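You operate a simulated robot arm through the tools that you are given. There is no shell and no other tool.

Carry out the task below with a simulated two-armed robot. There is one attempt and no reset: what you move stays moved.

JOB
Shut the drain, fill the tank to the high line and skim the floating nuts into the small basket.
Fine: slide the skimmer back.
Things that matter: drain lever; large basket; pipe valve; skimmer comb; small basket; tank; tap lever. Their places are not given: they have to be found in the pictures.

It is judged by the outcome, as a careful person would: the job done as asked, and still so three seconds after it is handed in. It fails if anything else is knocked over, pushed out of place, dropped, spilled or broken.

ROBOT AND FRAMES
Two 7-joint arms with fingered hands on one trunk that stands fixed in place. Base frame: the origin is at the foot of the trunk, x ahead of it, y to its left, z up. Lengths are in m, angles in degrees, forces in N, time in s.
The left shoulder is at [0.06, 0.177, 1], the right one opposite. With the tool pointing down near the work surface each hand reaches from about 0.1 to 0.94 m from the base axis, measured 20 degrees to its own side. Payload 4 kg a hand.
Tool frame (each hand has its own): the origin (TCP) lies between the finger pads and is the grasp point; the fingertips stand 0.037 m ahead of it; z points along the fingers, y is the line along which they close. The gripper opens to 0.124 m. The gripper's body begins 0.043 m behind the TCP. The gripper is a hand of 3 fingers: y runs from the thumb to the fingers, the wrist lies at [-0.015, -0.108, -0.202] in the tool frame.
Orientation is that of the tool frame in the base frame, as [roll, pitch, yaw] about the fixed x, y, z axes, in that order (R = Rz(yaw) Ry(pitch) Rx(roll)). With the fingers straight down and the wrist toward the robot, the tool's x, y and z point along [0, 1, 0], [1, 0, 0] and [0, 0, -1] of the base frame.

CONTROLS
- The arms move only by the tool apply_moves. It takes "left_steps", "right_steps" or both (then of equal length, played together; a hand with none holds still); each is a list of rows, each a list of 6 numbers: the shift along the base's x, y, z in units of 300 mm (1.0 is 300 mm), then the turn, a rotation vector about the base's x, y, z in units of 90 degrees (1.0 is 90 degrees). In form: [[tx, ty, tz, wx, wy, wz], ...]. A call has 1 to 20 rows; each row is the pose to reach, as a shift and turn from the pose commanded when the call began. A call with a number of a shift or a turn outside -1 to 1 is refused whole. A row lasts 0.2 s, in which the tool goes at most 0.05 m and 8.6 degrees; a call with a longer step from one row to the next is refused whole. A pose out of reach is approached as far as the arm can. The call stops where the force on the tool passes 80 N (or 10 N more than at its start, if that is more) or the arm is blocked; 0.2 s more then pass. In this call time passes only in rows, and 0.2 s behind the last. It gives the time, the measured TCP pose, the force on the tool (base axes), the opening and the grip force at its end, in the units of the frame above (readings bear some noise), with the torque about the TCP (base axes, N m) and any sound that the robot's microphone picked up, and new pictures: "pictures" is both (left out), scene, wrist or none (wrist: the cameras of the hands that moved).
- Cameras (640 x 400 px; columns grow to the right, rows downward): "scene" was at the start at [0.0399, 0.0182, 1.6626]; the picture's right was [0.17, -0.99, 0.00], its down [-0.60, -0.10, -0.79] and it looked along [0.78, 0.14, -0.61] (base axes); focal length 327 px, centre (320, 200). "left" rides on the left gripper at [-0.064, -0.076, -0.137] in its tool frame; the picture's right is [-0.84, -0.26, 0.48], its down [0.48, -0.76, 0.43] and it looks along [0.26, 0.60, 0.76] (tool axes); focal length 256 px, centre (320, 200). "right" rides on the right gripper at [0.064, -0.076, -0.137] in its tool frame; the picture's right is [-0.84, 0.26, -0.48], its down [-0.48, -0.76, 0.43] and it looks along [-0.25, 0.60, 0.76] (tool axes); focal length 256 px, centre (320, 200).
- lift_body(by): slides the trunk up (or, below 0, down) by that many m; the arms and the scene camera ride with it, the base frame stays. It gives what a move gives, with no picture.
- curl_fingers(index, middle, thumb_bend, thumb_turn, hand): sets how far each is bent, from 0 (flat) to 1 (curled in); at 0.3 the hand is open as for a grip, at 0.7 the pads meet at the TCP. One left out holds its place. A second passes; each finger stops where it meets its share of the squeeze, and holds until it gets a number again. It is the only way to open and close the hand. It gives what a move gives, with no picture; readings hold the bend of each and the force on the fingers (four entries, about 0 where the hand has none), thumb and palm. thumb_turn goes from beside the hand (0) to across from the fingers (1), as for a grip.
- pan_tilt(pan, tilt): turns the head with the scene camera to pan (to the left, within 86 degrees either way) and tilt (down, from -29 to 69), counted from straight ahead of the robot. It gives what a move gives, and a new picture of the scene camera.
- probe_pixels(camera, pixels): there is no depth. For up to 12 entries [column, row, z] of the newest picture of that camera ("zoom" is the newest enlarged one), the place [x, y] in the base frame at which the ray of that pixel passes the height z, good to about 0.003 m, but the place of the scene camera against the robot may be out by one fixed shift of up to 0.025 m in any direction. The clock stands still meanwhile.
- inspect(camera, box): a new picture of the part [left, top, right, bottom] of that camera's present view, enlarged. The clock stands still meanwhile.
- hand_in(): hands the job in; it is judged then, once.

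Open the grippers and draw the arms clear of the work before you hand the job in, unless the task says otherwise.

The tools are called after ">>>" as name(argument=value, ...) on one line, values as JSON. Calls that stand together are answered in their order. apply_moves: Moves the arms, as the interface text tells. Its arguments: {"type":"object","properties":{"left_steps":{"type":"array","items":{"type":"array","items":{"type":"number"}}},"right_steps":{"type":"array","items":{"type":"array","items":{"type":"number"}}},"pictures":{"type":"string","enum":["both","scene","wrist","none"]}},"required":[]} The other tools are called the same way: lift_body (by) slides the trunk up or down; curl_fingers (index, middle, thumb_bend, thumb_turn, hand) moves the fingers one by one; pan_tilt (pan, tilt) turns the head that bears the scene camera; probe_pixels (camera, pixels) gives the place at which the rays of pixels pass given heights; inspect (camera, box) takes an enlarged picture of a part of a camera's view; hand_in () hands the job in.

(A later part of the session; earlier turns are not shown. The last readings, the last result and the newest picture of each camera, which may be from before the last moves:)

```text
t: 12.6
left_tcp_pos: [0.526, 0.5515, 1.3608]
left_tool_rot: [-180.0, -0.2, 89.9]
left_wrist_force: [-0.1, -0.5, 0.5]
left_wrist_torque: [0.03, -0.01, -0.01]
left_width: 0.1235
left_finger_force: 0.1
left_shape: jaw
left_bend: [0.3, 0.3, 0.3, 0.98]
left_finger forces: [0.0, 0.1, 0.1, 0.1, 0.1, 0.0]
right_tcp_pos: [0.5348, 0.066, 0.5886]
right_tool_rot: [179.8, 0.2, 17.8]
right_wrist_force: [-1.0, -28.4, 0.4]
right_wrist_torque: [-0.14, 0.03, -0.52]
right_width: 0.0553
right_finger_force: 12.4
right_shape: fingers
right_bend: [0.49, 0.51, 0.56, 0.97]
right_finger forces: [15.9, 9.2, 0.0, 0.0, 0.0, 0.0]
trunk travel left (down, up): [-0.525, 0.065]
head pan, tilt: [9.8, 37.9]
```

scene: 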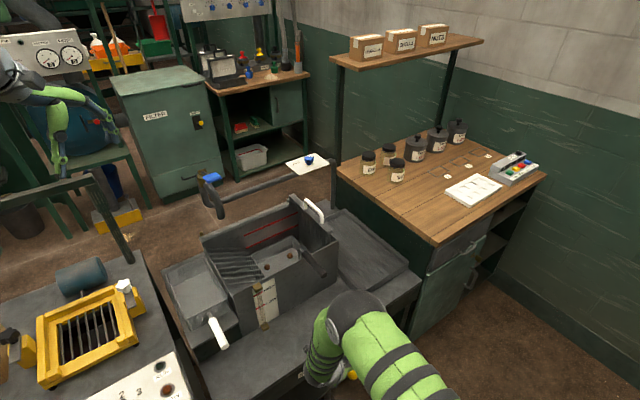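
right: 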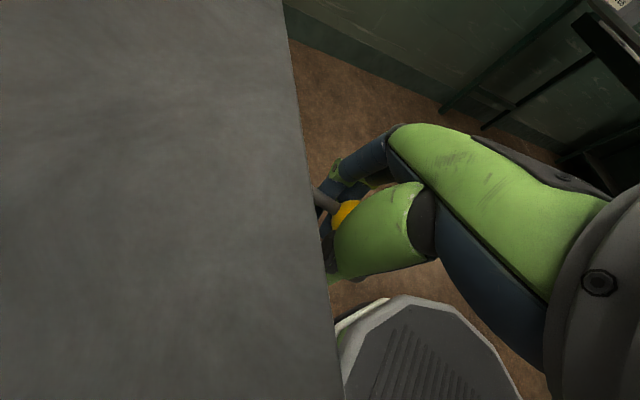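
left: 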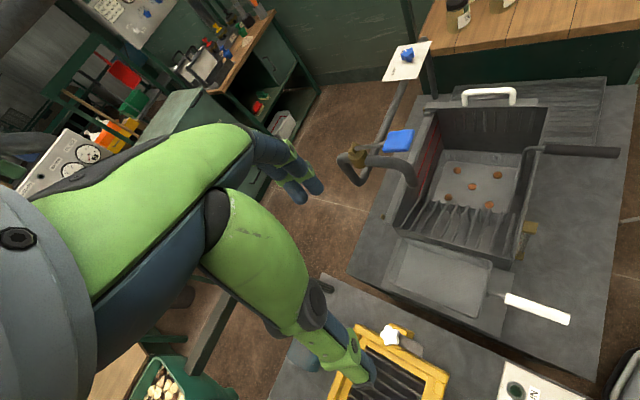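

The stop is solid (28 N with no motion). I relieve the pressure and then open the hand.

>>> apply_moves(right_steps=[[-0.003, -0.02, 0, 0, 0, 0], [-0.006, -0.04, 0, 0, 0, 0]], pictures="none")

>>> curl_fingers(hand="right", index=0.3, middle=0.3, thumb_bend=0.3)

```text
t: 13.2
left_tcp_pos: [0.526, 0.5541, 1.36]
left_tool_rot: [-180.0, 0.0, 90.1]
left_wrist_force: [-0.4, 1.2, 0.3]
left_wrist_torque: [0.04, 0.03, -0.01]
left_width: 0.1235
left_finger_force: 0.1
left_shape: jaw
left_bend: [0.3, 0.3, 0.3, 0.98]
left_finger forces: [0.0, 0.0, 0.0, 0.0, 0.0, 0.1]
right_tcp_pos: [0.5347, 0.0604, 0.5887]
right_tool_rot: [-179.9, 0.0, 18.2]
right_wrist_force: [3.2, -8.7, -3.3]
right_wrist_torque: [0.14, 0.01, 0.02]
right_width: 0.0491
right_finger_force: 4.8
right_shape: fingers
right_bend: [0.53, 0.54, 0.56, 0.97]
right_finger forces: [5.8, 4.4, 0.0, 0.1, 0.0, 0.1]
trunk travel left (down, up): [-0.525, 0.065]
head pan, tilt: [9.8, 37.9]
```

```text
t: 14.2
left_tcp_pos: [0.5256, 0.554, 1.3608]
left_tool_rot: [-180.0, 0.0, 90.1]
left_wrist_force: [-0.3, -0.2, 0.5]
left_wrist_torque: [-0.02, 0.02, -0.05]
left_width: 0.1236
left_finger_force: 0.0
left_shape: jaw
left_bend: [0.3, 0.3, 0.3, 0.98]
left_finger forces: [0.1, 0.1, 0.0, 0.0, 0.1, 0.1]
right_tcp_pos: [0.535, 0.0582, 0.5901]
right_tool_rot: [-180.0, 0.0, 18.1]
right_wrist_force: [-1.4, 0.5, 0.4]
right_wrist_torque: [-0.01, 0.01, 0.01]
right_width: 0.1232
right_finger_force: 0.0
right_shape: fingers
right_bend: [0.3, 0.3, 0.3, 0.97]
right_finger forces: [0.1, 0.0, 0.0, 0.0, 0.0, 0.2]
trunk travel left (down, up): [-0.525, 0.065]
head pan, tilt: [9.8, 37.9]
```

The right hand is free of the ball. I raise it straight up and then swing it toward a pose from which its camera looks at the gauge.

>>> apply_moves(right_steps=[[0, 0, 0.1, 0, 0, 0], [0, 0, 0.25, 0, 0, 0], [0, 0, 0.4, 0, 0, 0], [0, 0, 0.55, 0, 0, 0], [0, 0, 0.7, 0, 0, 0.05], [-0.02, -0.01, 0.8, 0, 0, 0.13], [-0.06, -0.03, 0.88, 0, 0, 0.21], [-0.1, -0.05, 0.94, 0, 0, 0.29], [-0.15, -0.07, 0.97, 0, 0, 0.37], [-0.2, -0.09, 1.0, 0, 0, 0.46], [-0.25, -0.11, 1.0, 0, 0, 0.55], [-0.3, -0.13, 1.0, 0, 0, 0.64], [-0.35, -0.15, 1.0, 0, 0, 0.73], [-0.4, -0.17, 1.0, 0, 0, 0.82], [-0.45, -0.19, 1.0, 0, 0, 0.91], [-0.45, -0.19, 1.0, 0, 0, 0.99]], pictures="both")

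```text
t: 17.6
left_tcp_pos: [0.5268, 0.5529, 1.361]
left_tool_rot: [-180.0, 0.0, 90.0]
left_wrist_force: [0.4, 0.6, 0.0]
left_wrist_torque: [0.02, 0.03, -0.04]
left_width: 0.1236
left_finger_force: 0.1
left_shape: jaw
left_bend: [0.3, 0.3, 0.3, 0.98]
left_finger forces: [0.0, 0.0, 0.1, 0.1, 0.0, 0.0]
right_tcp_pos: [0.3989, 0.0003, 0.8887]
right_tool_rot: [-179.9, 0.0, 107.3]
right_wrist_force: [-0.1, -0.3, -0.5]
right_wrist_torque: [-0.01, -0.01, 0.0]
right_width: 0.1233
right_finger_force: 0.1
right_shape: fingers
right_bend: [0.3, 0.3, 0.3, 0.98]
right_finger forces: [0.0, 0.0, 0.0, 0.1, 0.0, 0.1]
trunk travel left (down, up): [-0.525, 0.065]
head pan, tilt: [9.8, 37.9]
```

scene: 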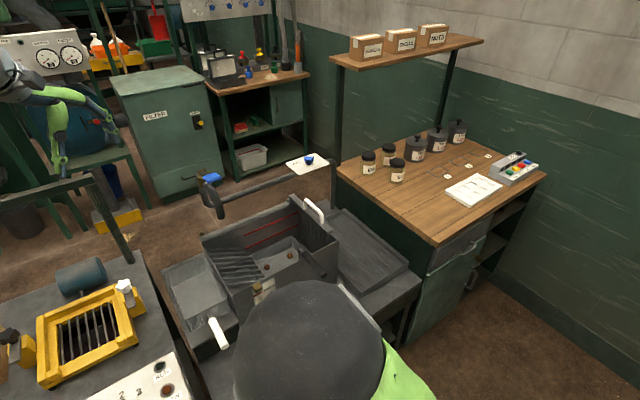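
right: 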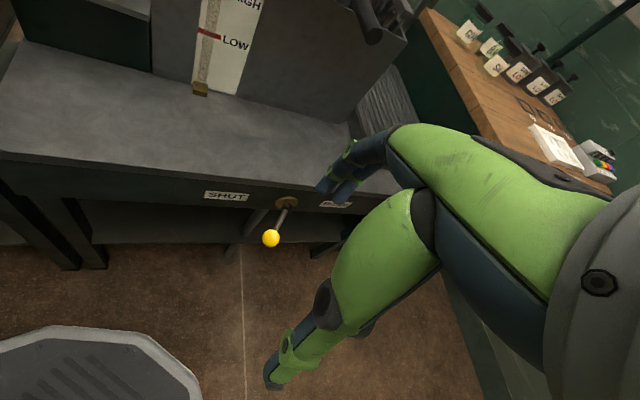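

The lever ball is now at (271,238) on the SHUT side. I zoom to check its position.

>>> inspect(camera="right", box=[190, 170, 350, 270])

>>> probe_pixels(camera="right", pixels=[[271, 238, 0.583], [281, 203, 0.583], [286, 203, 0.57]])

```text
4.00 times, centred on (270, 220) of right
```

zoom: 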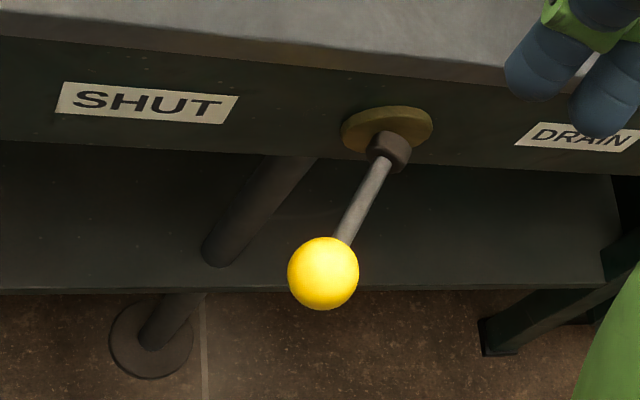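

```text
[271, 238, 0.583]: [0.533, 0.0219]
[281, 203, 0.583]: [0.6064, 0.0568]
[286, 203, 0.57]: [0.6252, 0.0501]
```

The lever points to the SHUT side, mirrored from its start. I now move the right hand up and right so its camera looks at the gauge and it clears the scene camera's view.

>>> apply_moves(right_steps=[[0.03, -0.06, 0.09, 0, 0, 0.05], [0.06, -0.12, 0.18, 0, 0, 0.1], [0.09, -0.17, 0.27, 0, 0, 0.15], [0.12, -0.22, 0.36, 0, 0, 0.2], [0.145, -0.28, 0.45, 0, 0, 0.26], [0.17, -0.333, 0.537, 0, 0, 0.308]], pictures="both")

```text
t: 19.2
left_tcp_pos: [0.5268, 0.5529, 1.3624]
left_tool_rot: [-179.9, 0.0, 90.0]
left_wrist_force: [0.6, 0.4, -0.7]
left_wrist_torque: [0.03, -0.02, -0.02]
left_width: 0.1237
left_finger_force: 0.1
left_shape: jaw
left_bend: [0.3, 0.3, 0.3, 0.98]
left_finger forces: [0.1, 0.0, 0.0, 0.0, 0.0, 0.0]
right_tcp_pos: [0.4346, -0.0537, 1.0675]
right_tool_rot: [178.5, 2.2, 142.0]
right_wrist_force: [-0.1, -1.2, -0.7]
right_wrist_torque: [0.02, 0.02, 0.02]
right_width: 0.1234
right_finger_force: 0.0
right_shape: fingers
right_bend: [0.3, 0.3, 0.3, 0.98]
right_finger forces: [0.0, 0.0, 0.1, 0.0, 0.0, 0.0]
trunk travel left (down, up): [-0.525, 0.065]
head pan, tilt: [9.8, 37.9]
stopped in row 6 (right hand): the arm was blocked; the commanded pose is now the measured one
```

scene: 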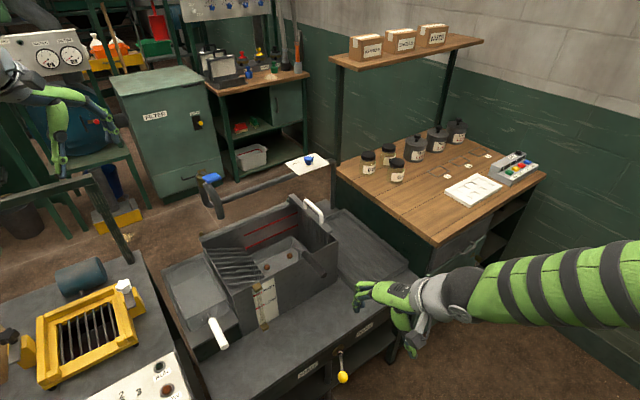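
right: 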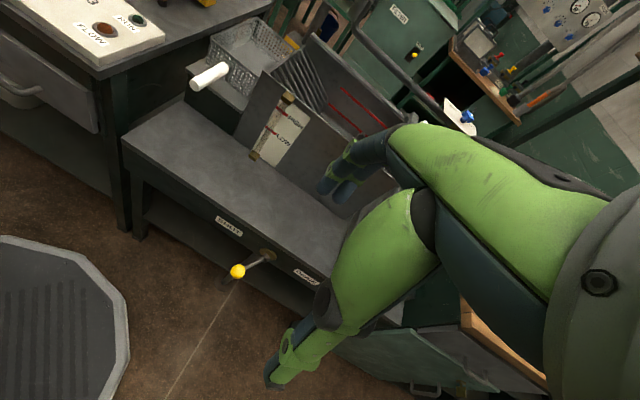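

The right camera now sees the gauge at (280,130). Next I bring the left hand to a pre-grasp pose in front of and above the tap paddle, turned so its fingers close along the paddle's side-to-side direction with a 40° forward tilt.

>>> apply_moves(left_steps=[[0.057, -0.056, -0.042, 0.042, -0.017, -0.047], [0.115, -0.111, -0.085, 0.084, -0.035, -0.095], [0.172, -0.167, -0.127, 0.126, -0.052, -0.142], [0.229, -0.223, -0.169, 0.169, -0.069, -0.19], [0.286, -0.278, -0.211, 0.211, -0.086, -0.237], [0.344, -0.334, -0.254, 0.253, -0.104, -0.284], [0.401, -0.39, -0.296, 0.295, -0.121, -0.332], [0.458, -0.446, -0.338, 0.337, -0.138, -0.379], [0.516, -0.501, -0.381, 0.379, -0.155, -0.427], [0.573, -0.557, -0.423, 0.4215, -0.1726, -0.4739]], pictures="both")

```text
t: 21.4
left_tcp_pos: [0.6967, 0.3863, 1.2332]
left_tool_rot: [-180.0, -40.0, 45.5]
left_wrist_force: [-1.0, -0.3, -0.6]
left_wrist_torque: [0.01, 0.01, -0.02]
left_width: 0.124
left_finger_force: 0.0
left_shape: jaw
left_bend: [0.3, 0.3, 0.3, 0.98]
left_finger forces: [0.0, 0.0, 0.0, 0.0, 0.0, 0.1]
right_tcp_pos: [0.4349, -0.0526, 1.0676]
right_tool_rot: [178.5, 2.2, 141.9]
right_wrist_force: [0.1, -0.3, -0.3]
right_wrist_torque: [0.02, 0.04, 0.02]
right_width: 0.1232
right_finger_force: 0.1
right_shape: fingers
right_bend: [0.3, 0.3, 0.3, 0.98]
right_finger forces: [0.1, 0.0, 0.1, 0.1, 0.0, 0.0]
trunk travel left (down, up): [-0.525, 0.065]
head pan, tilt: [9.8, 37.9]
```

scene: 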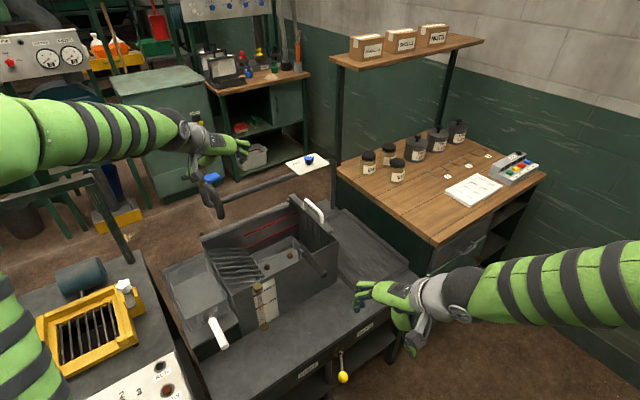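
left: 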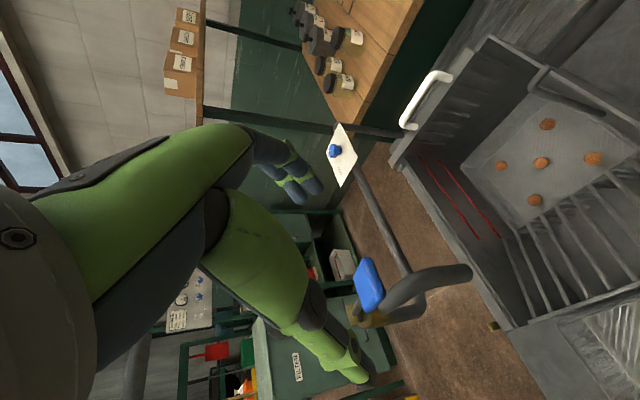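

The left hand is posed well: the paddle shows at (369,285), between fingers and thumb in the left wrist view. I zoom for exact paddle edges.

>>> inspect(camera="left", box=[320, 235, 480, 335])

```text
4.00 times, centred on (400, 285) of left
```

zoom: 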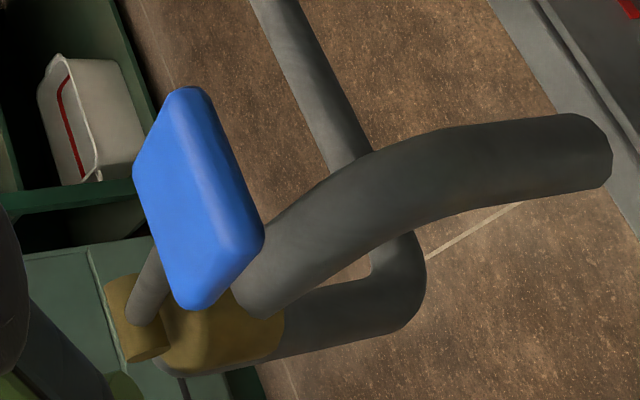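

I probe the paddle's corner pixels at its height in this close view.

>>> probe_pixels(camera="zoom", pixels=[[180, 92, 1.15], [135, 170, 1.14], [192, 305, 1.14], [240, 250, 1.15], [262, 235, 1.14], [200, 195, 1.142], [208, 98, 1.142], [145, 315, 1.11], [125, 335, 1.11], [600, 150, 1.0]])

```text
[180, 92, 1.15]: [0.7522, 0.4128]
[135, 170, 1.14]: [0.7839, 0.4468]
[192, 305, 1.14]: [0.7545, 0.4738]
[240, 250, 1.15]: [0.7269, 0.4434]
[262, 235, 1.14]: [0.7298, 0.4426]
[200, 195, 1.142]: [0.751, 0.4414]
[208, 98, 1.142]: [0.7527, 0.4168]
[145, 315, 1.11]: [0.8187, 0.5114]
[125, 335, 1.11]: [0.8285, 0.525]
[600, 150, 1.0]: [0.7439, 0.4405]
```

The paddle is about 0.047 × 0.04 m, centred at [0.754, 0.443, 1.142]. I advance the open left hand along its pointing axis so finger pads flank the paddle's sides.

>>> apply_moves(left_steps=[[0.035, 0.035, -0.055, 0, 0, 0], [0.07, 0.07, -0.11, 0, 0, 0], [0.105, 0.105, -0.165, 0, 0, 0], [0.14, 0.14, -0.22, 0, 0, 0], [0.173, 0.17, -0.272, 0, 0, 0]], pictures="both")

```text
t: 22.6
left_tcp_pos: [0.7485, 0.4388, 1.1532]
left_tool_rot: [-179.9, -40.0, 45.4]
left_wrist_force: [-0.2, 0.2, -0.8]
left_wrist_torque: [-0.01, 0.0, 0.01]
left_width: 0.1239
left_finger_force: 0.0
left_shape: jaw
left_bend: [0.3, 0.3, 0.3, 0.98]
left_finger forces: [0.1, 0.1, 0.1, 0.0, 0.0, 0.1]
right_tcp_pos: [0.4342, -0.0521, 1.0679]
right_tool_rot: [178.4, 2.1, 141.9]
right_wrist_force: [0.3, -0.2, -0.1]
right_wrist_torque: [0.0, 0.0, 0.02]
right_width: 0.1234
right_finger_force: 0.0
right_shape: fingers
right_bend: [0.3, 0.3, 0.3, 0.98]
right_finger forces: [0.0, 0.0, 0.1, 0.1, 0.1, 0.0]
trunk travel left (down, up): [-0.525, 0.065]
head pan, tilt: [9.8, 37.9]
```

scene: 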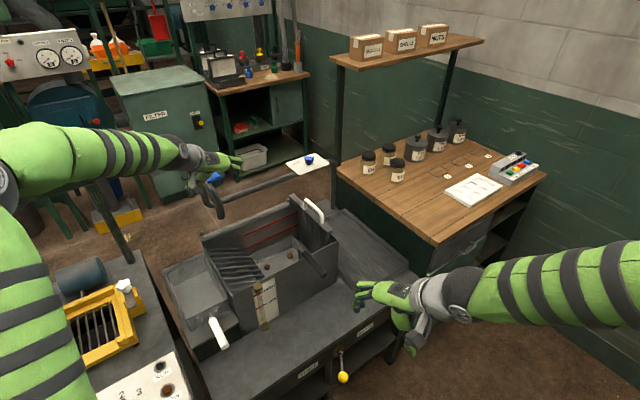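
left: 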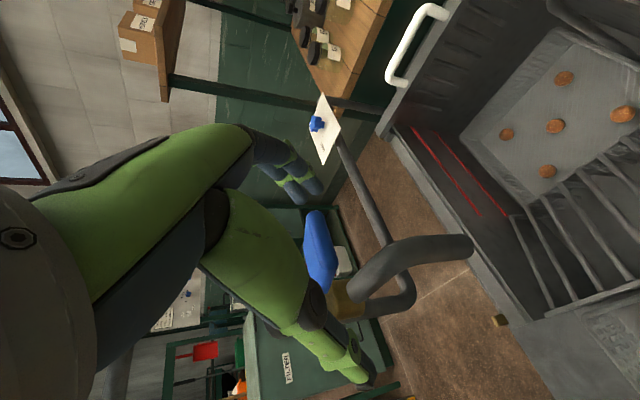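

The paddle is at (320,252), at the grasp point. I close the left fingers gently onto it.

>>> curl_fingers(hand="left", index=0.58, middle=0.58, thumb_bend=0.58)

>>> inspect(camera="left", box=[240, 180, 400, 300])

>>> inspect(camera="right", box=[200, 30, 440, 180])

```text
t: 23.6
left_tcp_pos: [0.7481, 0.4393, 1.1524]
left_tool_rot: [-180.0, -40.0, 45.5]
left_wrist_force: [-12.2, 11.8, 1.2]
left_wrist_torque: [0.01, 0.03, -0.21]
left_width: 0.0524
left_finger_force: 9.5
left_shape: fingers
left_bend: [0.57, 0.56, 0.53, 0.97]
left_finger forces: [0.1, 1.1, 0.0, 0.0, 18.1, 0.1]
right_tcp_pos: [0.434, -0.0516, 1.0671]
right_tool_rot: [178.4, 2.3, 141.8]
right_wrist_force: [-0.2, -0.4, 0.8]
right_wrist_torque: [0.05, 0.01, 0.03]
right_width: 0.1234
right_finger_force: 0.2
right_shape: fingers
right_bend: [0.3, 0.3, 0.3, 0.98]
right_finger forces: [0.0, 0.1, 0.0, 0.1, 0.0, 0.1]
trunk travel left (down, up): [-0.525, 0.065]
head pan, tilt: [9.8, 37.9]
```

```text
3.33 times, centred on (320, 240) of left
```

zoom: 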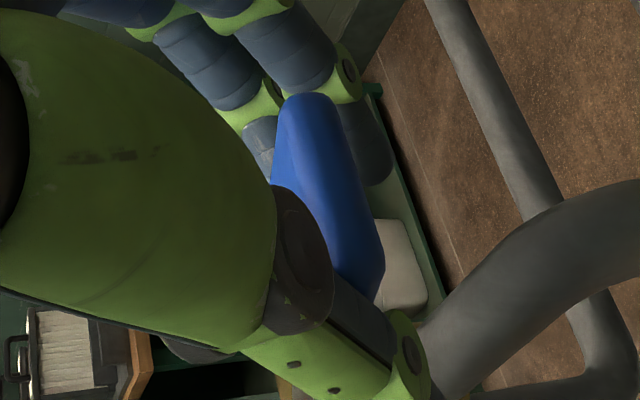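

```text
2.67 times, centred on (320, 105) of right
```

zoom: 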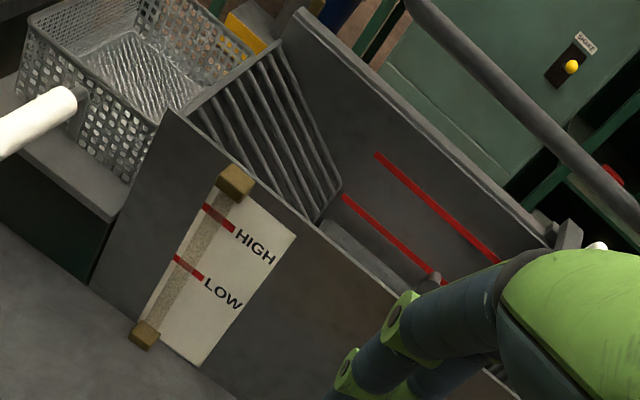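

The thumb carries 18 N while the fingers hardly touch, so the hand sits about 5 mm too far to the right. I shift it 5 mm left to balance the grip.

>>> apply_moves(left_steps=[[-0.009, 0.009, 0, 0, 0, 0], [-0.016, 0.016, 0, 0, 0, 0]], pictures="none")

>>> curl_fingers(hand="left", index=0.6, middle=0.6, thumb_bend=0.58)

```text
t: 24.2
left_tcp_pos: [0.7449, 0.4413, 1.1536]
left_tool_rot: [179.9, -40.0, 45.5]
left_wrist_force: [-2.6, 5.0, 1.0]
left_wrist_torque: [-0.05, -0.05, -0.16]
left_width: 0.0481
left_finger_force: 6.6
left_shape: fingers
left_bend: [0.57, 0.55, 0.55, 0.98]
left_finger forces: [0.1, 3.6, 0.1, 0.0, 9.2, 0.0]
right_tcp_pos: [0.4352, -0.0533, 1.0684]
right_tool_rot: [178.3, 2.2, 141.8]
right_wrist_force: [0.8, 0.1, 0.0]
right_wrist_torque: [0.01, -0.01, -0.01]
right_width: 0.1237
right_finger_force: 0.0
right_shape: fingers
right_bend: [0.3, 0.3, 0.3, 0.98]
right_finger forces: [0.1, 0.0, 0.0, 0.0, 0.0, 0.1]
trunk travel left (down, up): [-0.525, 0.065]
head pan, tilt: [9.8, 37.9]
```

```text
t: 25.2
left_tcp_pos: [0.7442, 0.4429, 1.1526]
left_tool_rot: [-179.9, -40.0, 45.6]
left_wrist_force: [0.7, 0.2, 1.4]
left_wrist_torque: [-0.12, -0.12, -0.35]
left_width: 0.0424
left_finger_force: 7.7
left_shape: fingers
left_bend: [0.6, 0.55, 0.55, 0.98]
left_finger forces: [0.1, 7.5, 0.0, 0.0, 7.8, 0.0]
right_tcp_pos: [0.4346, -0.0521, 1.0678]
right_tool_rot: [178.5, 2.2, 141.9]
right_wrist_force: [-0.3, -0.2, -1.0]
right_wrist_torque: [0.01, 0.01, -0.03]
right_width: 0.1231
right_finger_force: 0.0
right_shape: fingers
right_bend: [0.3, 0.3, 0.3, 0.98]
right_finger forces: [0.0, 0.0, 0.0, 0.0, 0.0, 0.0]
trunk travel left (down, up): [-0.525, 0.065]
head pan, tilt: [9.8, 37.9]
```

The grip is balanced at about 7.7 N. I lift the paddle about 10° along its arc as a test and watch for flow.

>>> apply_moves(left_steps=[[0.005, 0.005, 0.02, 0, 0, 0], [0.011, 0.012, 0.04, 0, 0, 0], [0.0187, 0.019, 0.0587, 0, 0, 0]], pictures="both")

```text
t: 26.0
left_tcp_pos: [0.7495, 0.4489, 1.1675]
left_tool_rot: [-179.8, -39.7, 45.4]
left_wrist_force: [-2.9, -4.2, -19.5]
left_wrist_torque: [0.08, 0.6, -0.14]
left_width: 0.0448
left_finger_force: 9.9
left_shape: fingers
left_bend: [0.57, 0.58, 0.57, 0.97]
left_finger forces: [16.3, 2.8, 0.1, 0.0, 1.3, 0.1]
right_tcp_pos: [0.4363, -0.0531, 1.067]
right_tool_rot: [178.4, 2.2, 141.9]
right_wrist_force: [0.2, -0.4, -0.4]
right_wrist_torque: [-0.01, 0.02, 0.01]
right_width: 0.1235
right_finger_force: 0.0
right_shape: fingers
right_bend: [0.3, 0.3, 0.3, 0.98]
right_finger forces: [0.0, 0.0, 0.0, 0.1, 0.1, 0.0]
trunk travel left (down, up): [-0.525, 0.065]
head pan, tilt: [9.8, 37.9]
```

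scene: 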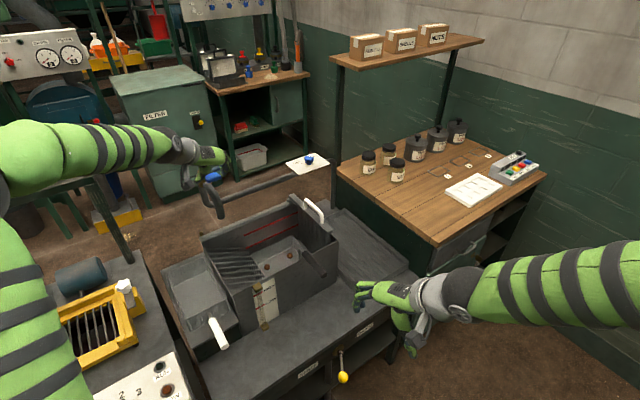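
left: 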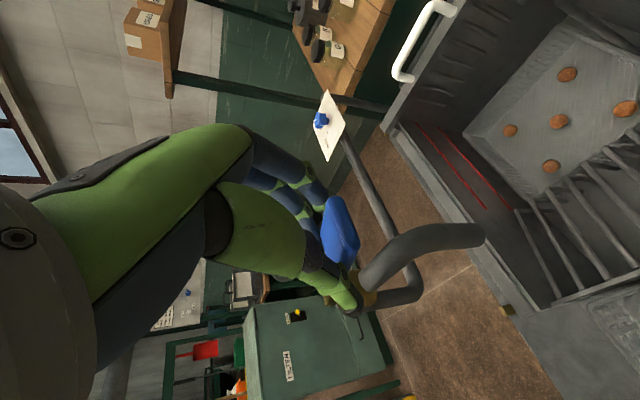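

The tool feels 19.5 N downward and the paddle appears to have slid along the fingers, so the lever seems to resist lifting. I zoom in to see what happened.

>>> inspect(camera="left", box=[280, 170, 440, 290])

>>> inspect(camera="scene", box=[160, 140, 260, 220])

```text
3.33 times, centred on (360, 230) of left
```

zoom: 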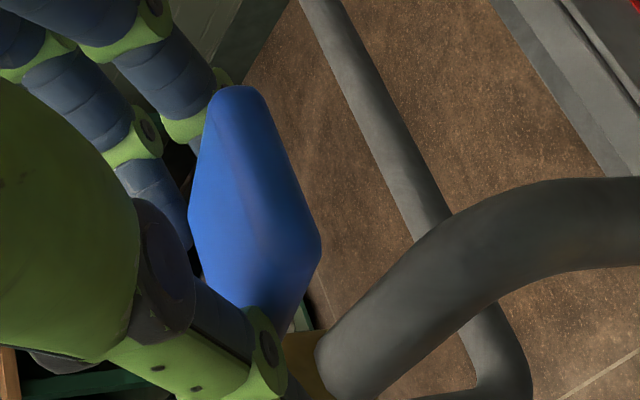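

```text
5.00 times, centred on (210, 180) of scene
```

zoom: 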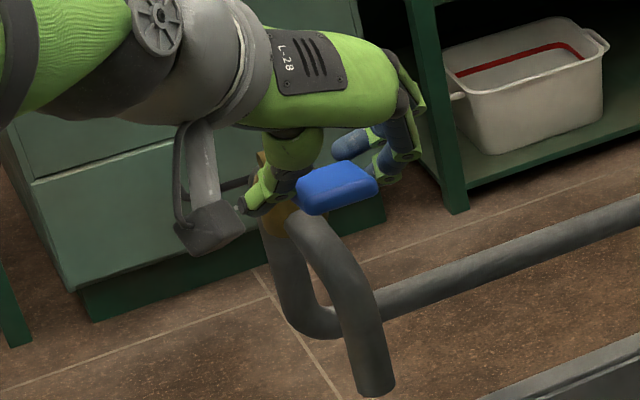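

In the scene view the paddle has not moved from (213,178), so the lever does not lift. I return to the initial grip pose first.

>>> apply_moves(left_steps=[[-0.008, -0.008, -0.03, 0, 0, 0], [-0.0187, -0.019, -0.0587, 0, 0, 0]], pictures="none")

```text
t: 26.6
left_tcp_pos: [0.7462, 0.4438, 1.1543]
left_tool_rot: [179.9, -40.3, 45.7]
left_wrist_force: [12.2, 5.4, -0.5]
left_wrist_torque: [0.19, -0.27, 0.19]
left_width: 0.0449
left_finger_force: 10.9
left_shape: fingers
left_bend: [0.57, 0.58, 0.57, 0.98]
left_finger forces: [7.9, 11.7, 0.0, 0.0, 2.5, 0.1]
right_tcp_pos: [0.4356, -0.0519, 1.0681]
right_tool_rot: [178.4, 2.1, 141.9]
right_wrist_force: [0.3, 0.4, 0.7]
right_wrist_torque: [-0.04, -0.03, -0.03]
right_width: 0.1235
right_finger_force: 0.2
right_shape: fingers
right_bend: [0.3, 0.3, 0.3, 0.98]
right_finger forces: [0.0, 0.0, 0.0, 0.0, 0.0, 0.0]
trunk travel left (down, up): [-0.525, 0.065]
head pan, tilt: [9.8, 37.9]
```

Grip still holds the paddle. Now I test pressing the paddle down about 10° along its arc.

>>> apply_moves(left_steps=[[-0.004, -0.004, -0.02, 0, 0, 0], [-0.007, -0.007, -0.04, 0, 0, 0], [-0.01, -0.01, -0.06, 0, 0, 0]], pictures="both")

```text
t: 27.4
left_tcp_pos: [0.7447, 0.441, 1.1345]
left_tool_rot: [179.9, -40.1, 45.6]
left_wrist_force: [17.5, 9.7, 4.2]
left_wrist_torque: [0.26, -0.62, 0.38]
left_width: 0.0438
left_finger_force: 11.4
left_shape: fingers
left_bend: [0.57, 0.58, 0.57, 0.98]
left_finger forces: [6.7, 15.0, 0.1, 0.0, 0.8, 0.0]
right_tcp_pos: [0.4358, -0.0521, 1.0669]
right_tool_rot: [178.5, 2.1, 141.9]
right_wrist_force: [0.2, 0.4, -0.3]
right_wrist_torque: [0.02, 0.03, 0.0]
right_width: 0.1232
right_finger_force: 0.1
right_shape: fingers
right_bend: [0.3, 0.3, 0.3, 0.98]
right_finger forces: [0.0, 0.1, 0.1, 0.0, 0.1, 0.1]
trunk travel left (down, up): [-0.525, 0.065]
head pan, tilt: [9.8, 37.9]
```

scene: 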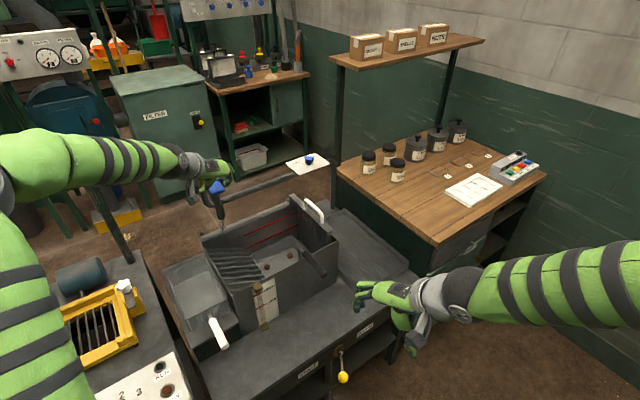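
left: 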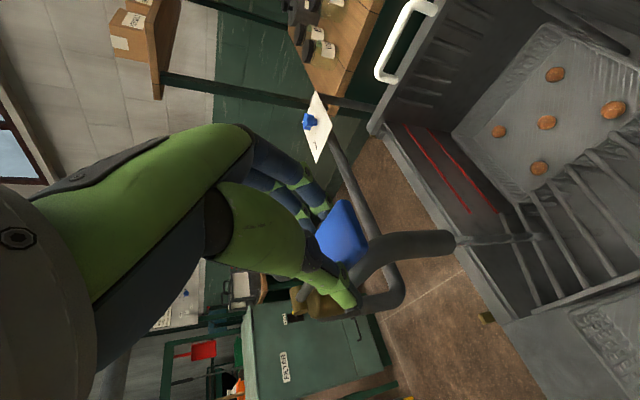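

The left view shows the lever lower now and possibly a stream at the spout around (480,240). I zoom to check for flow and the tank level.

>>> inspect(camera="left", box=[400, 180, 560, 300])

>>> inspect(camera="scene", box=[170, 160, 350, 280])

>>> inspect(camera="right", box=[220, 80, 340, 170])

```text
3.33 times, centred on (480, 240) of left
```

zoom: 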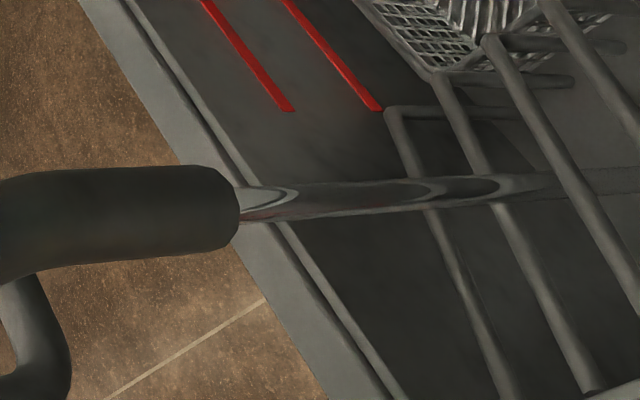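

```text
3.33 times, centred on (260, 220) of scene
```

zoom: 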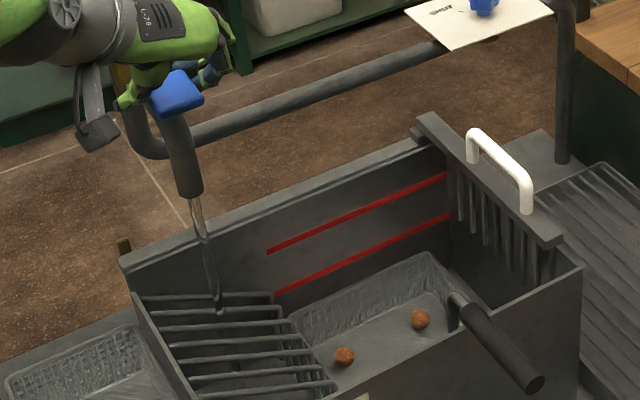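

```text
4.44 times, centred on (280, 125) of right
```

zoom: 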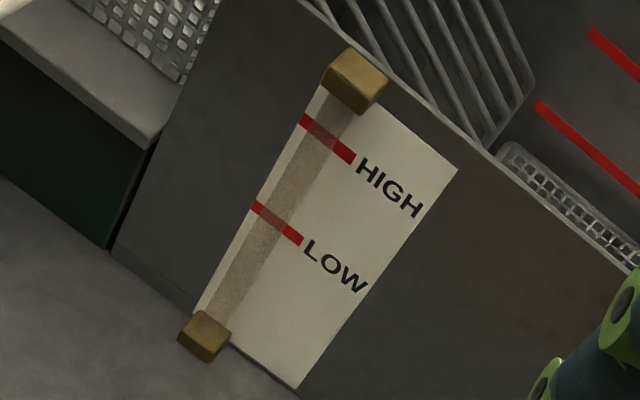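

Water is running from the spout into the tank (stream at zoom (205,250)). I hold the tap where it is for about a second and check the gauge.

>>> apply_moves(left_steps=[[0, 0, 0, 0, 0, 0], [0, 0, 0, 0, 0, 0], [0, 0, 0, 0, 0, 0], [0, 0, 0, 0, 0, 0], [0, 0, 0, 0, 0, 0]], pictures="none")

>>> inspect(camera="right", box=[220, 80, 340, 170])

>>> inspect(camera="scene", box=[170, 160, 350, 280])

```text
t: 28.6
left_tcp_pos: [0.7441, 0.4411, 1.1347]
left_tool_rot: [-179.9, -40.0, 45.5]
left_wrist_force: [19.2, 11.7, 5.1]
left_wrist_torque: [0.3, -0.65, 0.49]
left_width: 0.0433
left_finger_force: 12.0
left_shape: fingers
left_bend: [0.57, 0.58, 0.57, 0.98]
left_finger forces: [7.0, 17.4, 0.0, 0.1, 0.6, 0.1]
right_tcp_pos: [0.4357, -0.0529, 1.0666]
right_tool_rot: [178.5, 2.1, 141.9]
right_wrist_force: [0.8, -0.4, 0.3]
right_wrist_torque: [0.0, -0.03, 0.06]
right_width: 0.1236
right_finger_force: 0.0
right_shape: fingers
right_bend: [0.3, 0.3, 0.3, 0.98]
right_finger forces: [0.0, 0.0, 0.0, 0.0, 0.1, 0.0]
trunk travel left (down, up): [-0.525, 0.065]
head pan, tilt: [9.8, 37.9]
```

```text
4.44 times, centred on (280, 125) of right
```

zoom: 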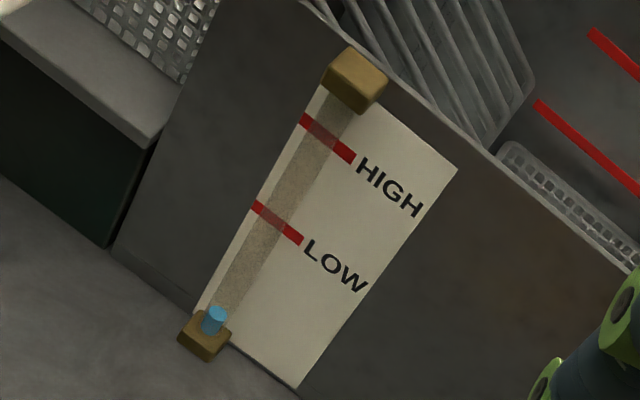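

```text
3.33 times, centred on (260, 220) of scene
```

zoom: 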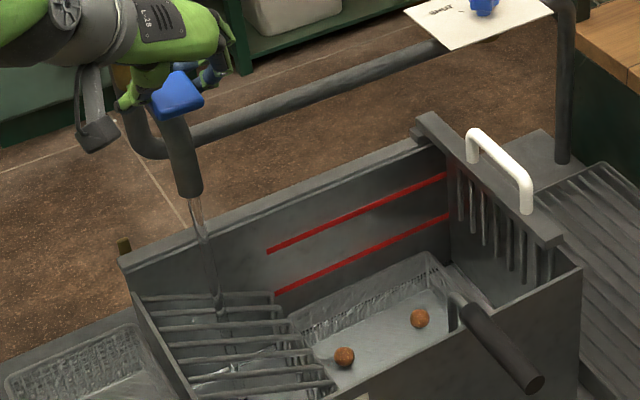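

The gauge shows blue at its very bottom, so the drain is holding. I keep filling for 2 s while easing the hand slightly toward the pivot to relieve the 20 N side load.

>>> apply_moves(left_steps=[[0.005, 0.005, 0, 0, 0, 0], [0.01, 0.01, 0, 0, 0, 0], [0.014, 0.014, 0, 0, 0, 0], [0.014, 0.014, 0, 0, 0, 0], [0.014, 0.014, 0, 0, 0, 0], [0.014, 0.014, 0, 0, 0, 0], [0.014, 0.014, 0, 0, 0, 0], [0.014, 0.014, 0, 0, 0, 0], [0.014, 0.014, 0, 0, 0, 0]], pictures="none")

>>> inspect(camera="right", box=[220, 80, 340, 170])

>>> inspect(camera="scene", box=[170, 160, 350, 280])

```text
t: 30.6
left_tcp_pos: [0.745, 0.4424, 1.1332]
left_tool_rot: [179.9, -40.1, 45.7]
left_wrist_force: [2.2, -5.3, 4.1]
left_wrist_torque: [-0.09, -0.07, -0.06]
left_width: 0.0428
left_finger_force: 6.1
left_shape: fingers
left_bend: [0.57, 0.58, 0.57, 0.97]
left_finger forces: [4.8, 4.7, 0.1, 0.1, 3.9, 0.0]
right_tcp_pos: [0.4362, -0.0544, 1.067]
right_tool_rot: [178.4, 2.2, 141.9]
right_wrist_force: [-0.3, -0.1, -0.3]
right_wrist_torque: [0.0, -0.01, 0.0]
right_width: 0.1235
right_finger_force: 0.1
right_shape: fingers
right_bend: [0.3, 0.3, 0.3, 0.98]
right_finger forces: [0.0, 0.0, 0.0, 0.1, 0.0, 0.0]
trunk travel left (down, up): [-0.525, 0.065]
head pan, tilt: [9.8, 37.9]
```

```text
4.44 times, centred on (280, 125) of right
```

zoom: 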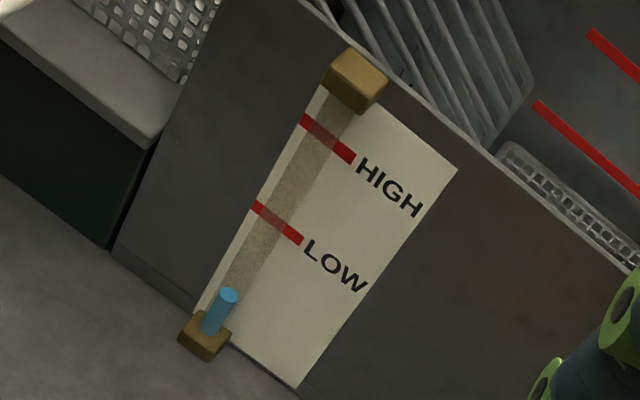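

```text
3.33 times, centred on (260, 220) of scene
```

zoom: 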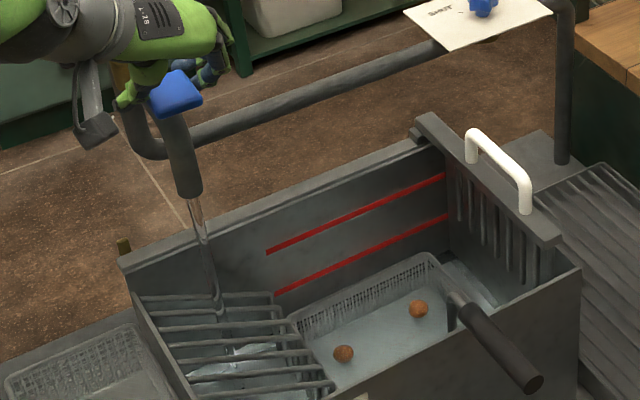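

The level climbs about 12 px/s in this zoom (now at (229,291), HIGH at about (327,133)), so roughly 15 s remain. I hold for another 4 s.

>>> apply_moves(left_steps=[[0, 0, 0, 0, 0, 0], [0, 0, 0, 0, 0, 0], [0, 0, 0, 0, 0, 0], [0, 0, 0, 0, 0, 0], [0, 0, 0, 0, 0, 0], [0, 0, 0, 0, 0, 0], [0, 0, 0, 0, 0, 0], [0, 0, 0, 0, 0, 0], [0, 0, 0, 0, 0, 0], [0, 0, 0, 0, 0, 0], [0, 0, 0, 0, 0, 0], [0, 0, 0, 0, 0, 0], [0, 0, 0, 0, 0, 0], [0, 0, 0, 0, 0, 0], [0, 0, 0, 0, 0, 0], [0, 0, 0, 0, 0, 0], [0, 0, 0, 0, 0, 0], [0, 0, 0, 0, 0, 0], [0, 0, 0, 0, 0, 0]], pictures="none")

>>> inspect(camera="right", box=[220, 80, 340, 170])

>>> inspect(camera="scene", box=[170, 160, 350, 280])

```text
t: 34.6
left_tcp_pos: [0.7466, 0.4439, 1.1343]
left_tool_rot: [179.9, -40.0, 45.6]
left_wrist_force: [2.6, -5.3, 3.3]
left_wrist_torque: [-0.09, -0.07, -0.06]
left_width: 0.0431
left_finger_force: 6.5
left_shape: fingers
left_bend: [0.57, 0.58, 0.57, 0.98]
left_finger forces: [4.7, 4.5, 0.1, 0.1, 3.7, 0.0]
right_tcp_pos: [0.4352, -0.0537, 1.0686]
right_tool_rot: [178.4, 2.2, 142.0]
right_wrist_force: [0.5, 0.7, 0.6]
right_wrist_torque: [0.01, -0.02, -0.03]
right_width: 0.1238
right_finger_force: 0.1
right_shape: fingers
right_bend: [0.3, 0.3, 0.3, 0.98]
right_finger forces: [0.0, 0.0, 0.1, 0.0, 0.0, 0.0]
trunk travel left (down, up): [-0.525, 0.065]
head pan, tilt: [9.8, 37.9]
```

```text
4.44 times, centred on (280, 125) of right
```

zoom: 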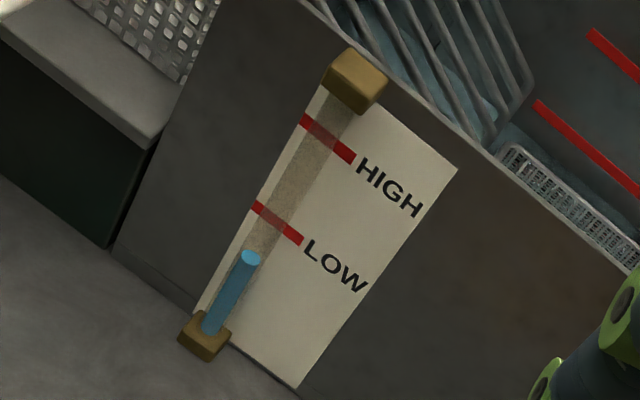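

```text
3.33 times, centred on (260, 220) of scene
```

zoom: 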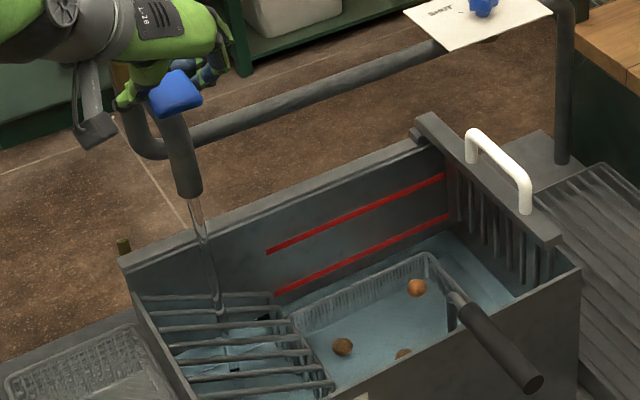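

Level is at (251,258), about 10 px/s; HIGH still needs roughly 14 s. I hold another 4 s.

>>> apply_moves(left_steps=[[0, 0, 0, 0, 0, 0], [0, 0, 0, 0, 0, 0], [0, 0, 0, 0, 0, 0], [0, 0, 0, 0, 0, 0], [0, 0, 0, 0, 0, 0], [0, 0, 0, 0, 0, 0], [0, 0, 0, 0, 0, 0], [0, 0, 0, 0, 0, 0], [0, 0, 0, 0, 0, 0], [0, 0, 0, 0, 0, 0], [0, 0, 0, 0, 0, 0], [0, 0, 0, 0, 0, 0], [0, 0, 0, 0, 0, 0], [0, 0, 0, 0, 0, 0], [0, 0, 0, 0, 0, 0], [0, 0, 0, 0, 0, 0], [0, 0, 0, 0, 0, 0], [0, 0, 0, 0, 0, 0], [0, 0, 0, 0, 0, 0]], pictures="none")

>>> inspect(camera="right", box=[220, 80, 340, 170])

>>> inspect(camera="scene", box=[170, 160, 350, 280])

```text
t: 38.6
left_tcp_pos: [0.7459, 0.4431, 1.1345]
left_tool_rot: [179.9, -40.0, 45.7]
left_wrist_force: [3.7, -5.7, 4.3]
left_wrist_torque: [-0.1, -0.06, -0.09]
left_width: 0.0431
left_finger_force: 7.0
left_shape: fingers
left_bend: [0.57, 0.58, 0.57, 0.98]
left_finger forces: [4.7, 4.6, 0.0, 0.0, 3.7, 0.1]
right_tcp_pos: [0.4351, -0.0533, 1.067]
right_tool_rot: [178.3, 2.2, 141.9]
right_wrist_force: [-0.4, -0.2, -0.2]
right_wrist_torque: [0.0, 0.0, 0.03]
right_width: 0.1236
right_finger_force: 0.1
right_shape: fingers
right_bend: [0.3, 0.3, 0.3, 0.98]
right_finger forces: [0.0, 0.1, 0.0, 0.1, 0.0, 0.0]
trunk travel left (down, up): [-0.525, 0.065]
head pan, tilt: [9.8, 37.9]
```

```text
4.44 times, centred on (280, 125) of right
```

zoom: 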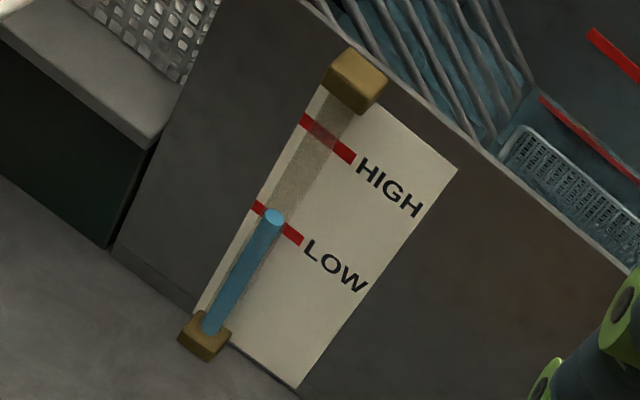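

```text
3.33 times, centred on (260, 220) of scene
```

zoom: 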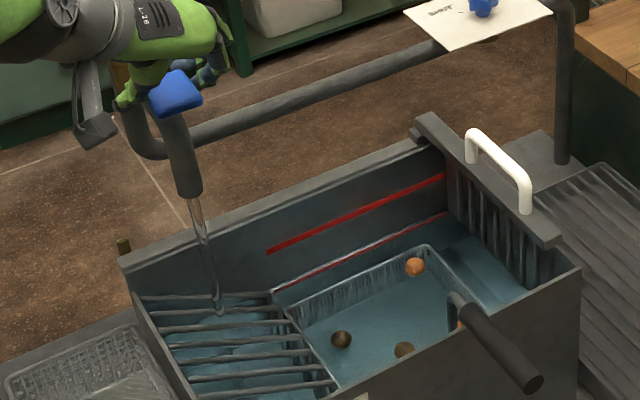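

The level has reached LOW (disc at (274,217)). About 8 s remain to HIGH; I hold for 4.2 s more.

>>> apply_moves(left_steps=[[0, 0, 0, 0, 0, 0], [0, 0, 0, 0, 0, 0], [0, 0, 0, 0, 0, 0], [0, 0, 0, 0, 0, 0], [0, 0, 0, 0, 0, 0], [0, 0, 0, 0, 0, 0], [0, 0, 0, 0, 0, 0], [0, 0, 0, 0, 0, 0], [0, 0, 0, 0, 0, 0], [0, 0, 0, 0, 0, 0], [0, 0, 0, 0, 0, 0], [0, 0, 0, 0, 0, 0], [0, 0, 0, 0, 0, 0], [0, 0, 0, 0, 0, 0], [0, 0, 0, 0, 0, 0], [0, 0, 0, 0, 0, 0], [0, 0, 0, 0, 0, 0], [0, 0, 0, 0, 0, 0], [0, 0, 0, 0, 0, 0], [0, 0, 0, 0, 0, 0]], pictures="none")

>>> inspect(camera="right", box=[220, 80, 340, 170])

>>> inspect(camera="scene", box=[170, 160, 350, 280])

```text
t: 42.8
left_tcp_pos: [0.7455, 0.4432, 1.1339]
left_tool_rot: [-180.0, -40.0, 45.6]
left_wrist_force: [2.8, -5.5, 4.4]
left_wrist_torque: [-0.08, -0.09, -0.08]
left_width: 0.0432
left_finger_force: 6.8
left_shape: fingers
left_bend: [0.57, 0.58, 0.57, 0.98]
left_finger forces: [4.6, 4.5, 0.1, 0.0, 3.8, 0.0]
right_tcp_pos: [0.4344, -0.0534, 1.068]
right_tool_rot: [178.4, 2.3, 142.0]
right_wrist_force: [0.1, -0.9, 0.1]
right_wrist_torque: [0.01, -0.03, 0.0]
right_width: 0.1234
right_finger_force: 0.1
right_shape: fingers
right_bend: [0.3, 0.3, 0.3, 0.98]
right_finger forces: [0.0, 0.1, 0.0, 0.0, 0.1, 0.0]
trunk travel left (down, up): [-0.525, 0.065]
head pan, tilt: [9.8, 37.9]
```

```text
4.44 times, centred on (280, 125) of right
```

zoom: 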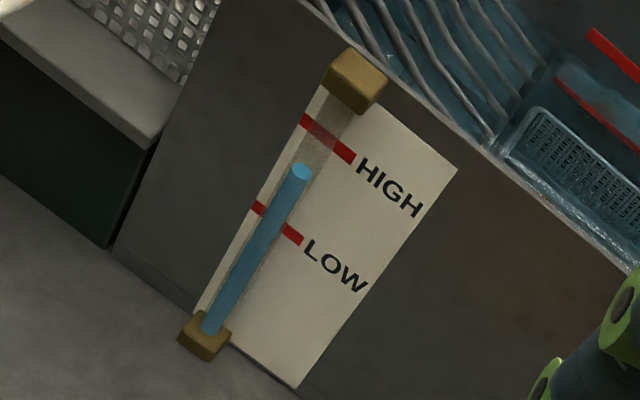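

```text
3.33 times, centred on (260, 220) of scene
```

zoom: 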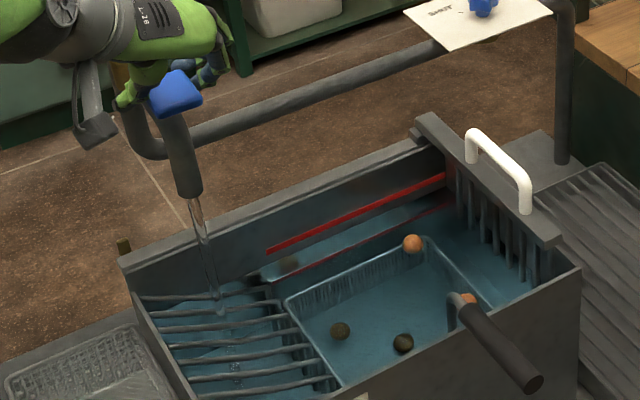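

Level is at (301,173); about 3.6 s of flow remain and two nuts are seen floating (413,242), (468,300). I hold 2 s more, then check before closing.

>>> apply_moves(left_steps=[[0, 0, 0, 0, 0, 0], [0, 0, 0, 0, 0, 0], [0, 0, 0, 0, 0, 0], [0, 0, 0, 0, 0, 0], [0, 0, 0, 0, 0, 0], [0, 0, 0, 0, 0, 0], [0, 0, 0, 0, 0, 0], [0, 0, 0, 0, 0, 0], [0, 0, 0, 0, 0, 0]], pictures="none")

>>> inspect(camera="right", box=[260, 95, 320, 135])

>>> inspect(camera="scene", box=[190, 180, 330, 270])

```text
t: 44.8
left_tcp_pos: [0.7462, 0.4428, 1.1348]
left_tool_rot: [180.0, -40.0, 45.6]
left_wrist_force: [2.9, -5.6, 4.3]
left_wrist_torque: [-0.1, -0.11, -0.01]
left_width: 0.0432
left_finger_force: 6.9
left_shape: fingers
left_bend: [0.57, 0.58, 0.57, 0.98]
left_finger forces: [4.7, 4.5, 0.0, 0.0, 3.8, 0.0]
right_tcp_pos: [0.4348, -0.053, 1.0672]
right_tool_rot: [178.4, 2.2, 141.9]
right_wrist_force: [0.0, 0.3, 0.1]
right_wrist_torque: [0.0, -0.01, 0.02]
right_width: 0.1234
right_finger_force: 0.0
right_shape: fingers
right_bend: [0.3, 0.3, 0.3, 0.98]
right_finger forces: [0.0, 0.0, 0.1, 0.1, 0.0, 0.0]
trunk travel left (down, up): [-0.525, 0.065]
head pan, tilt: [9.8, 37.9]
```

```text
10.00 times, centred on (290, 115) of right
```

zoom: 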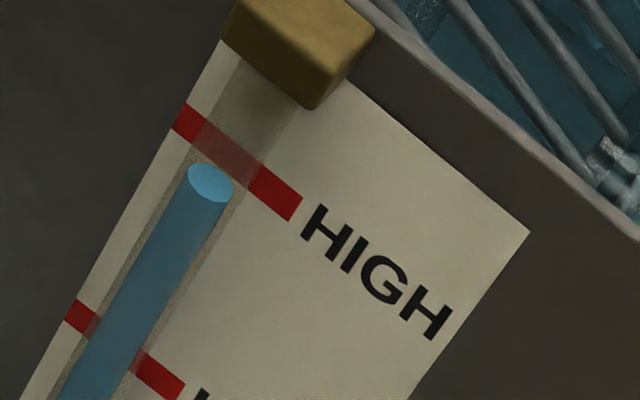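

```text
4.44 times, centred on (260, 225) of scene
```

zoom: 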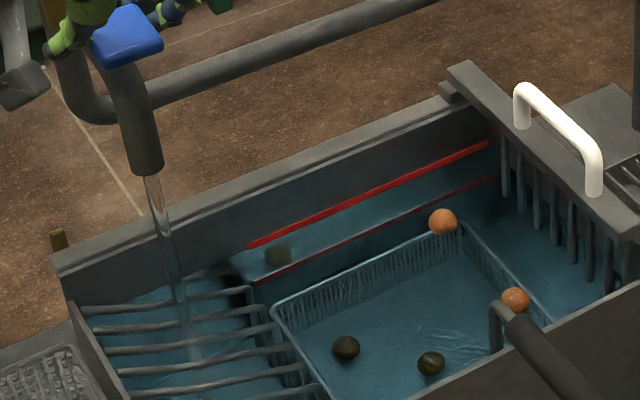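

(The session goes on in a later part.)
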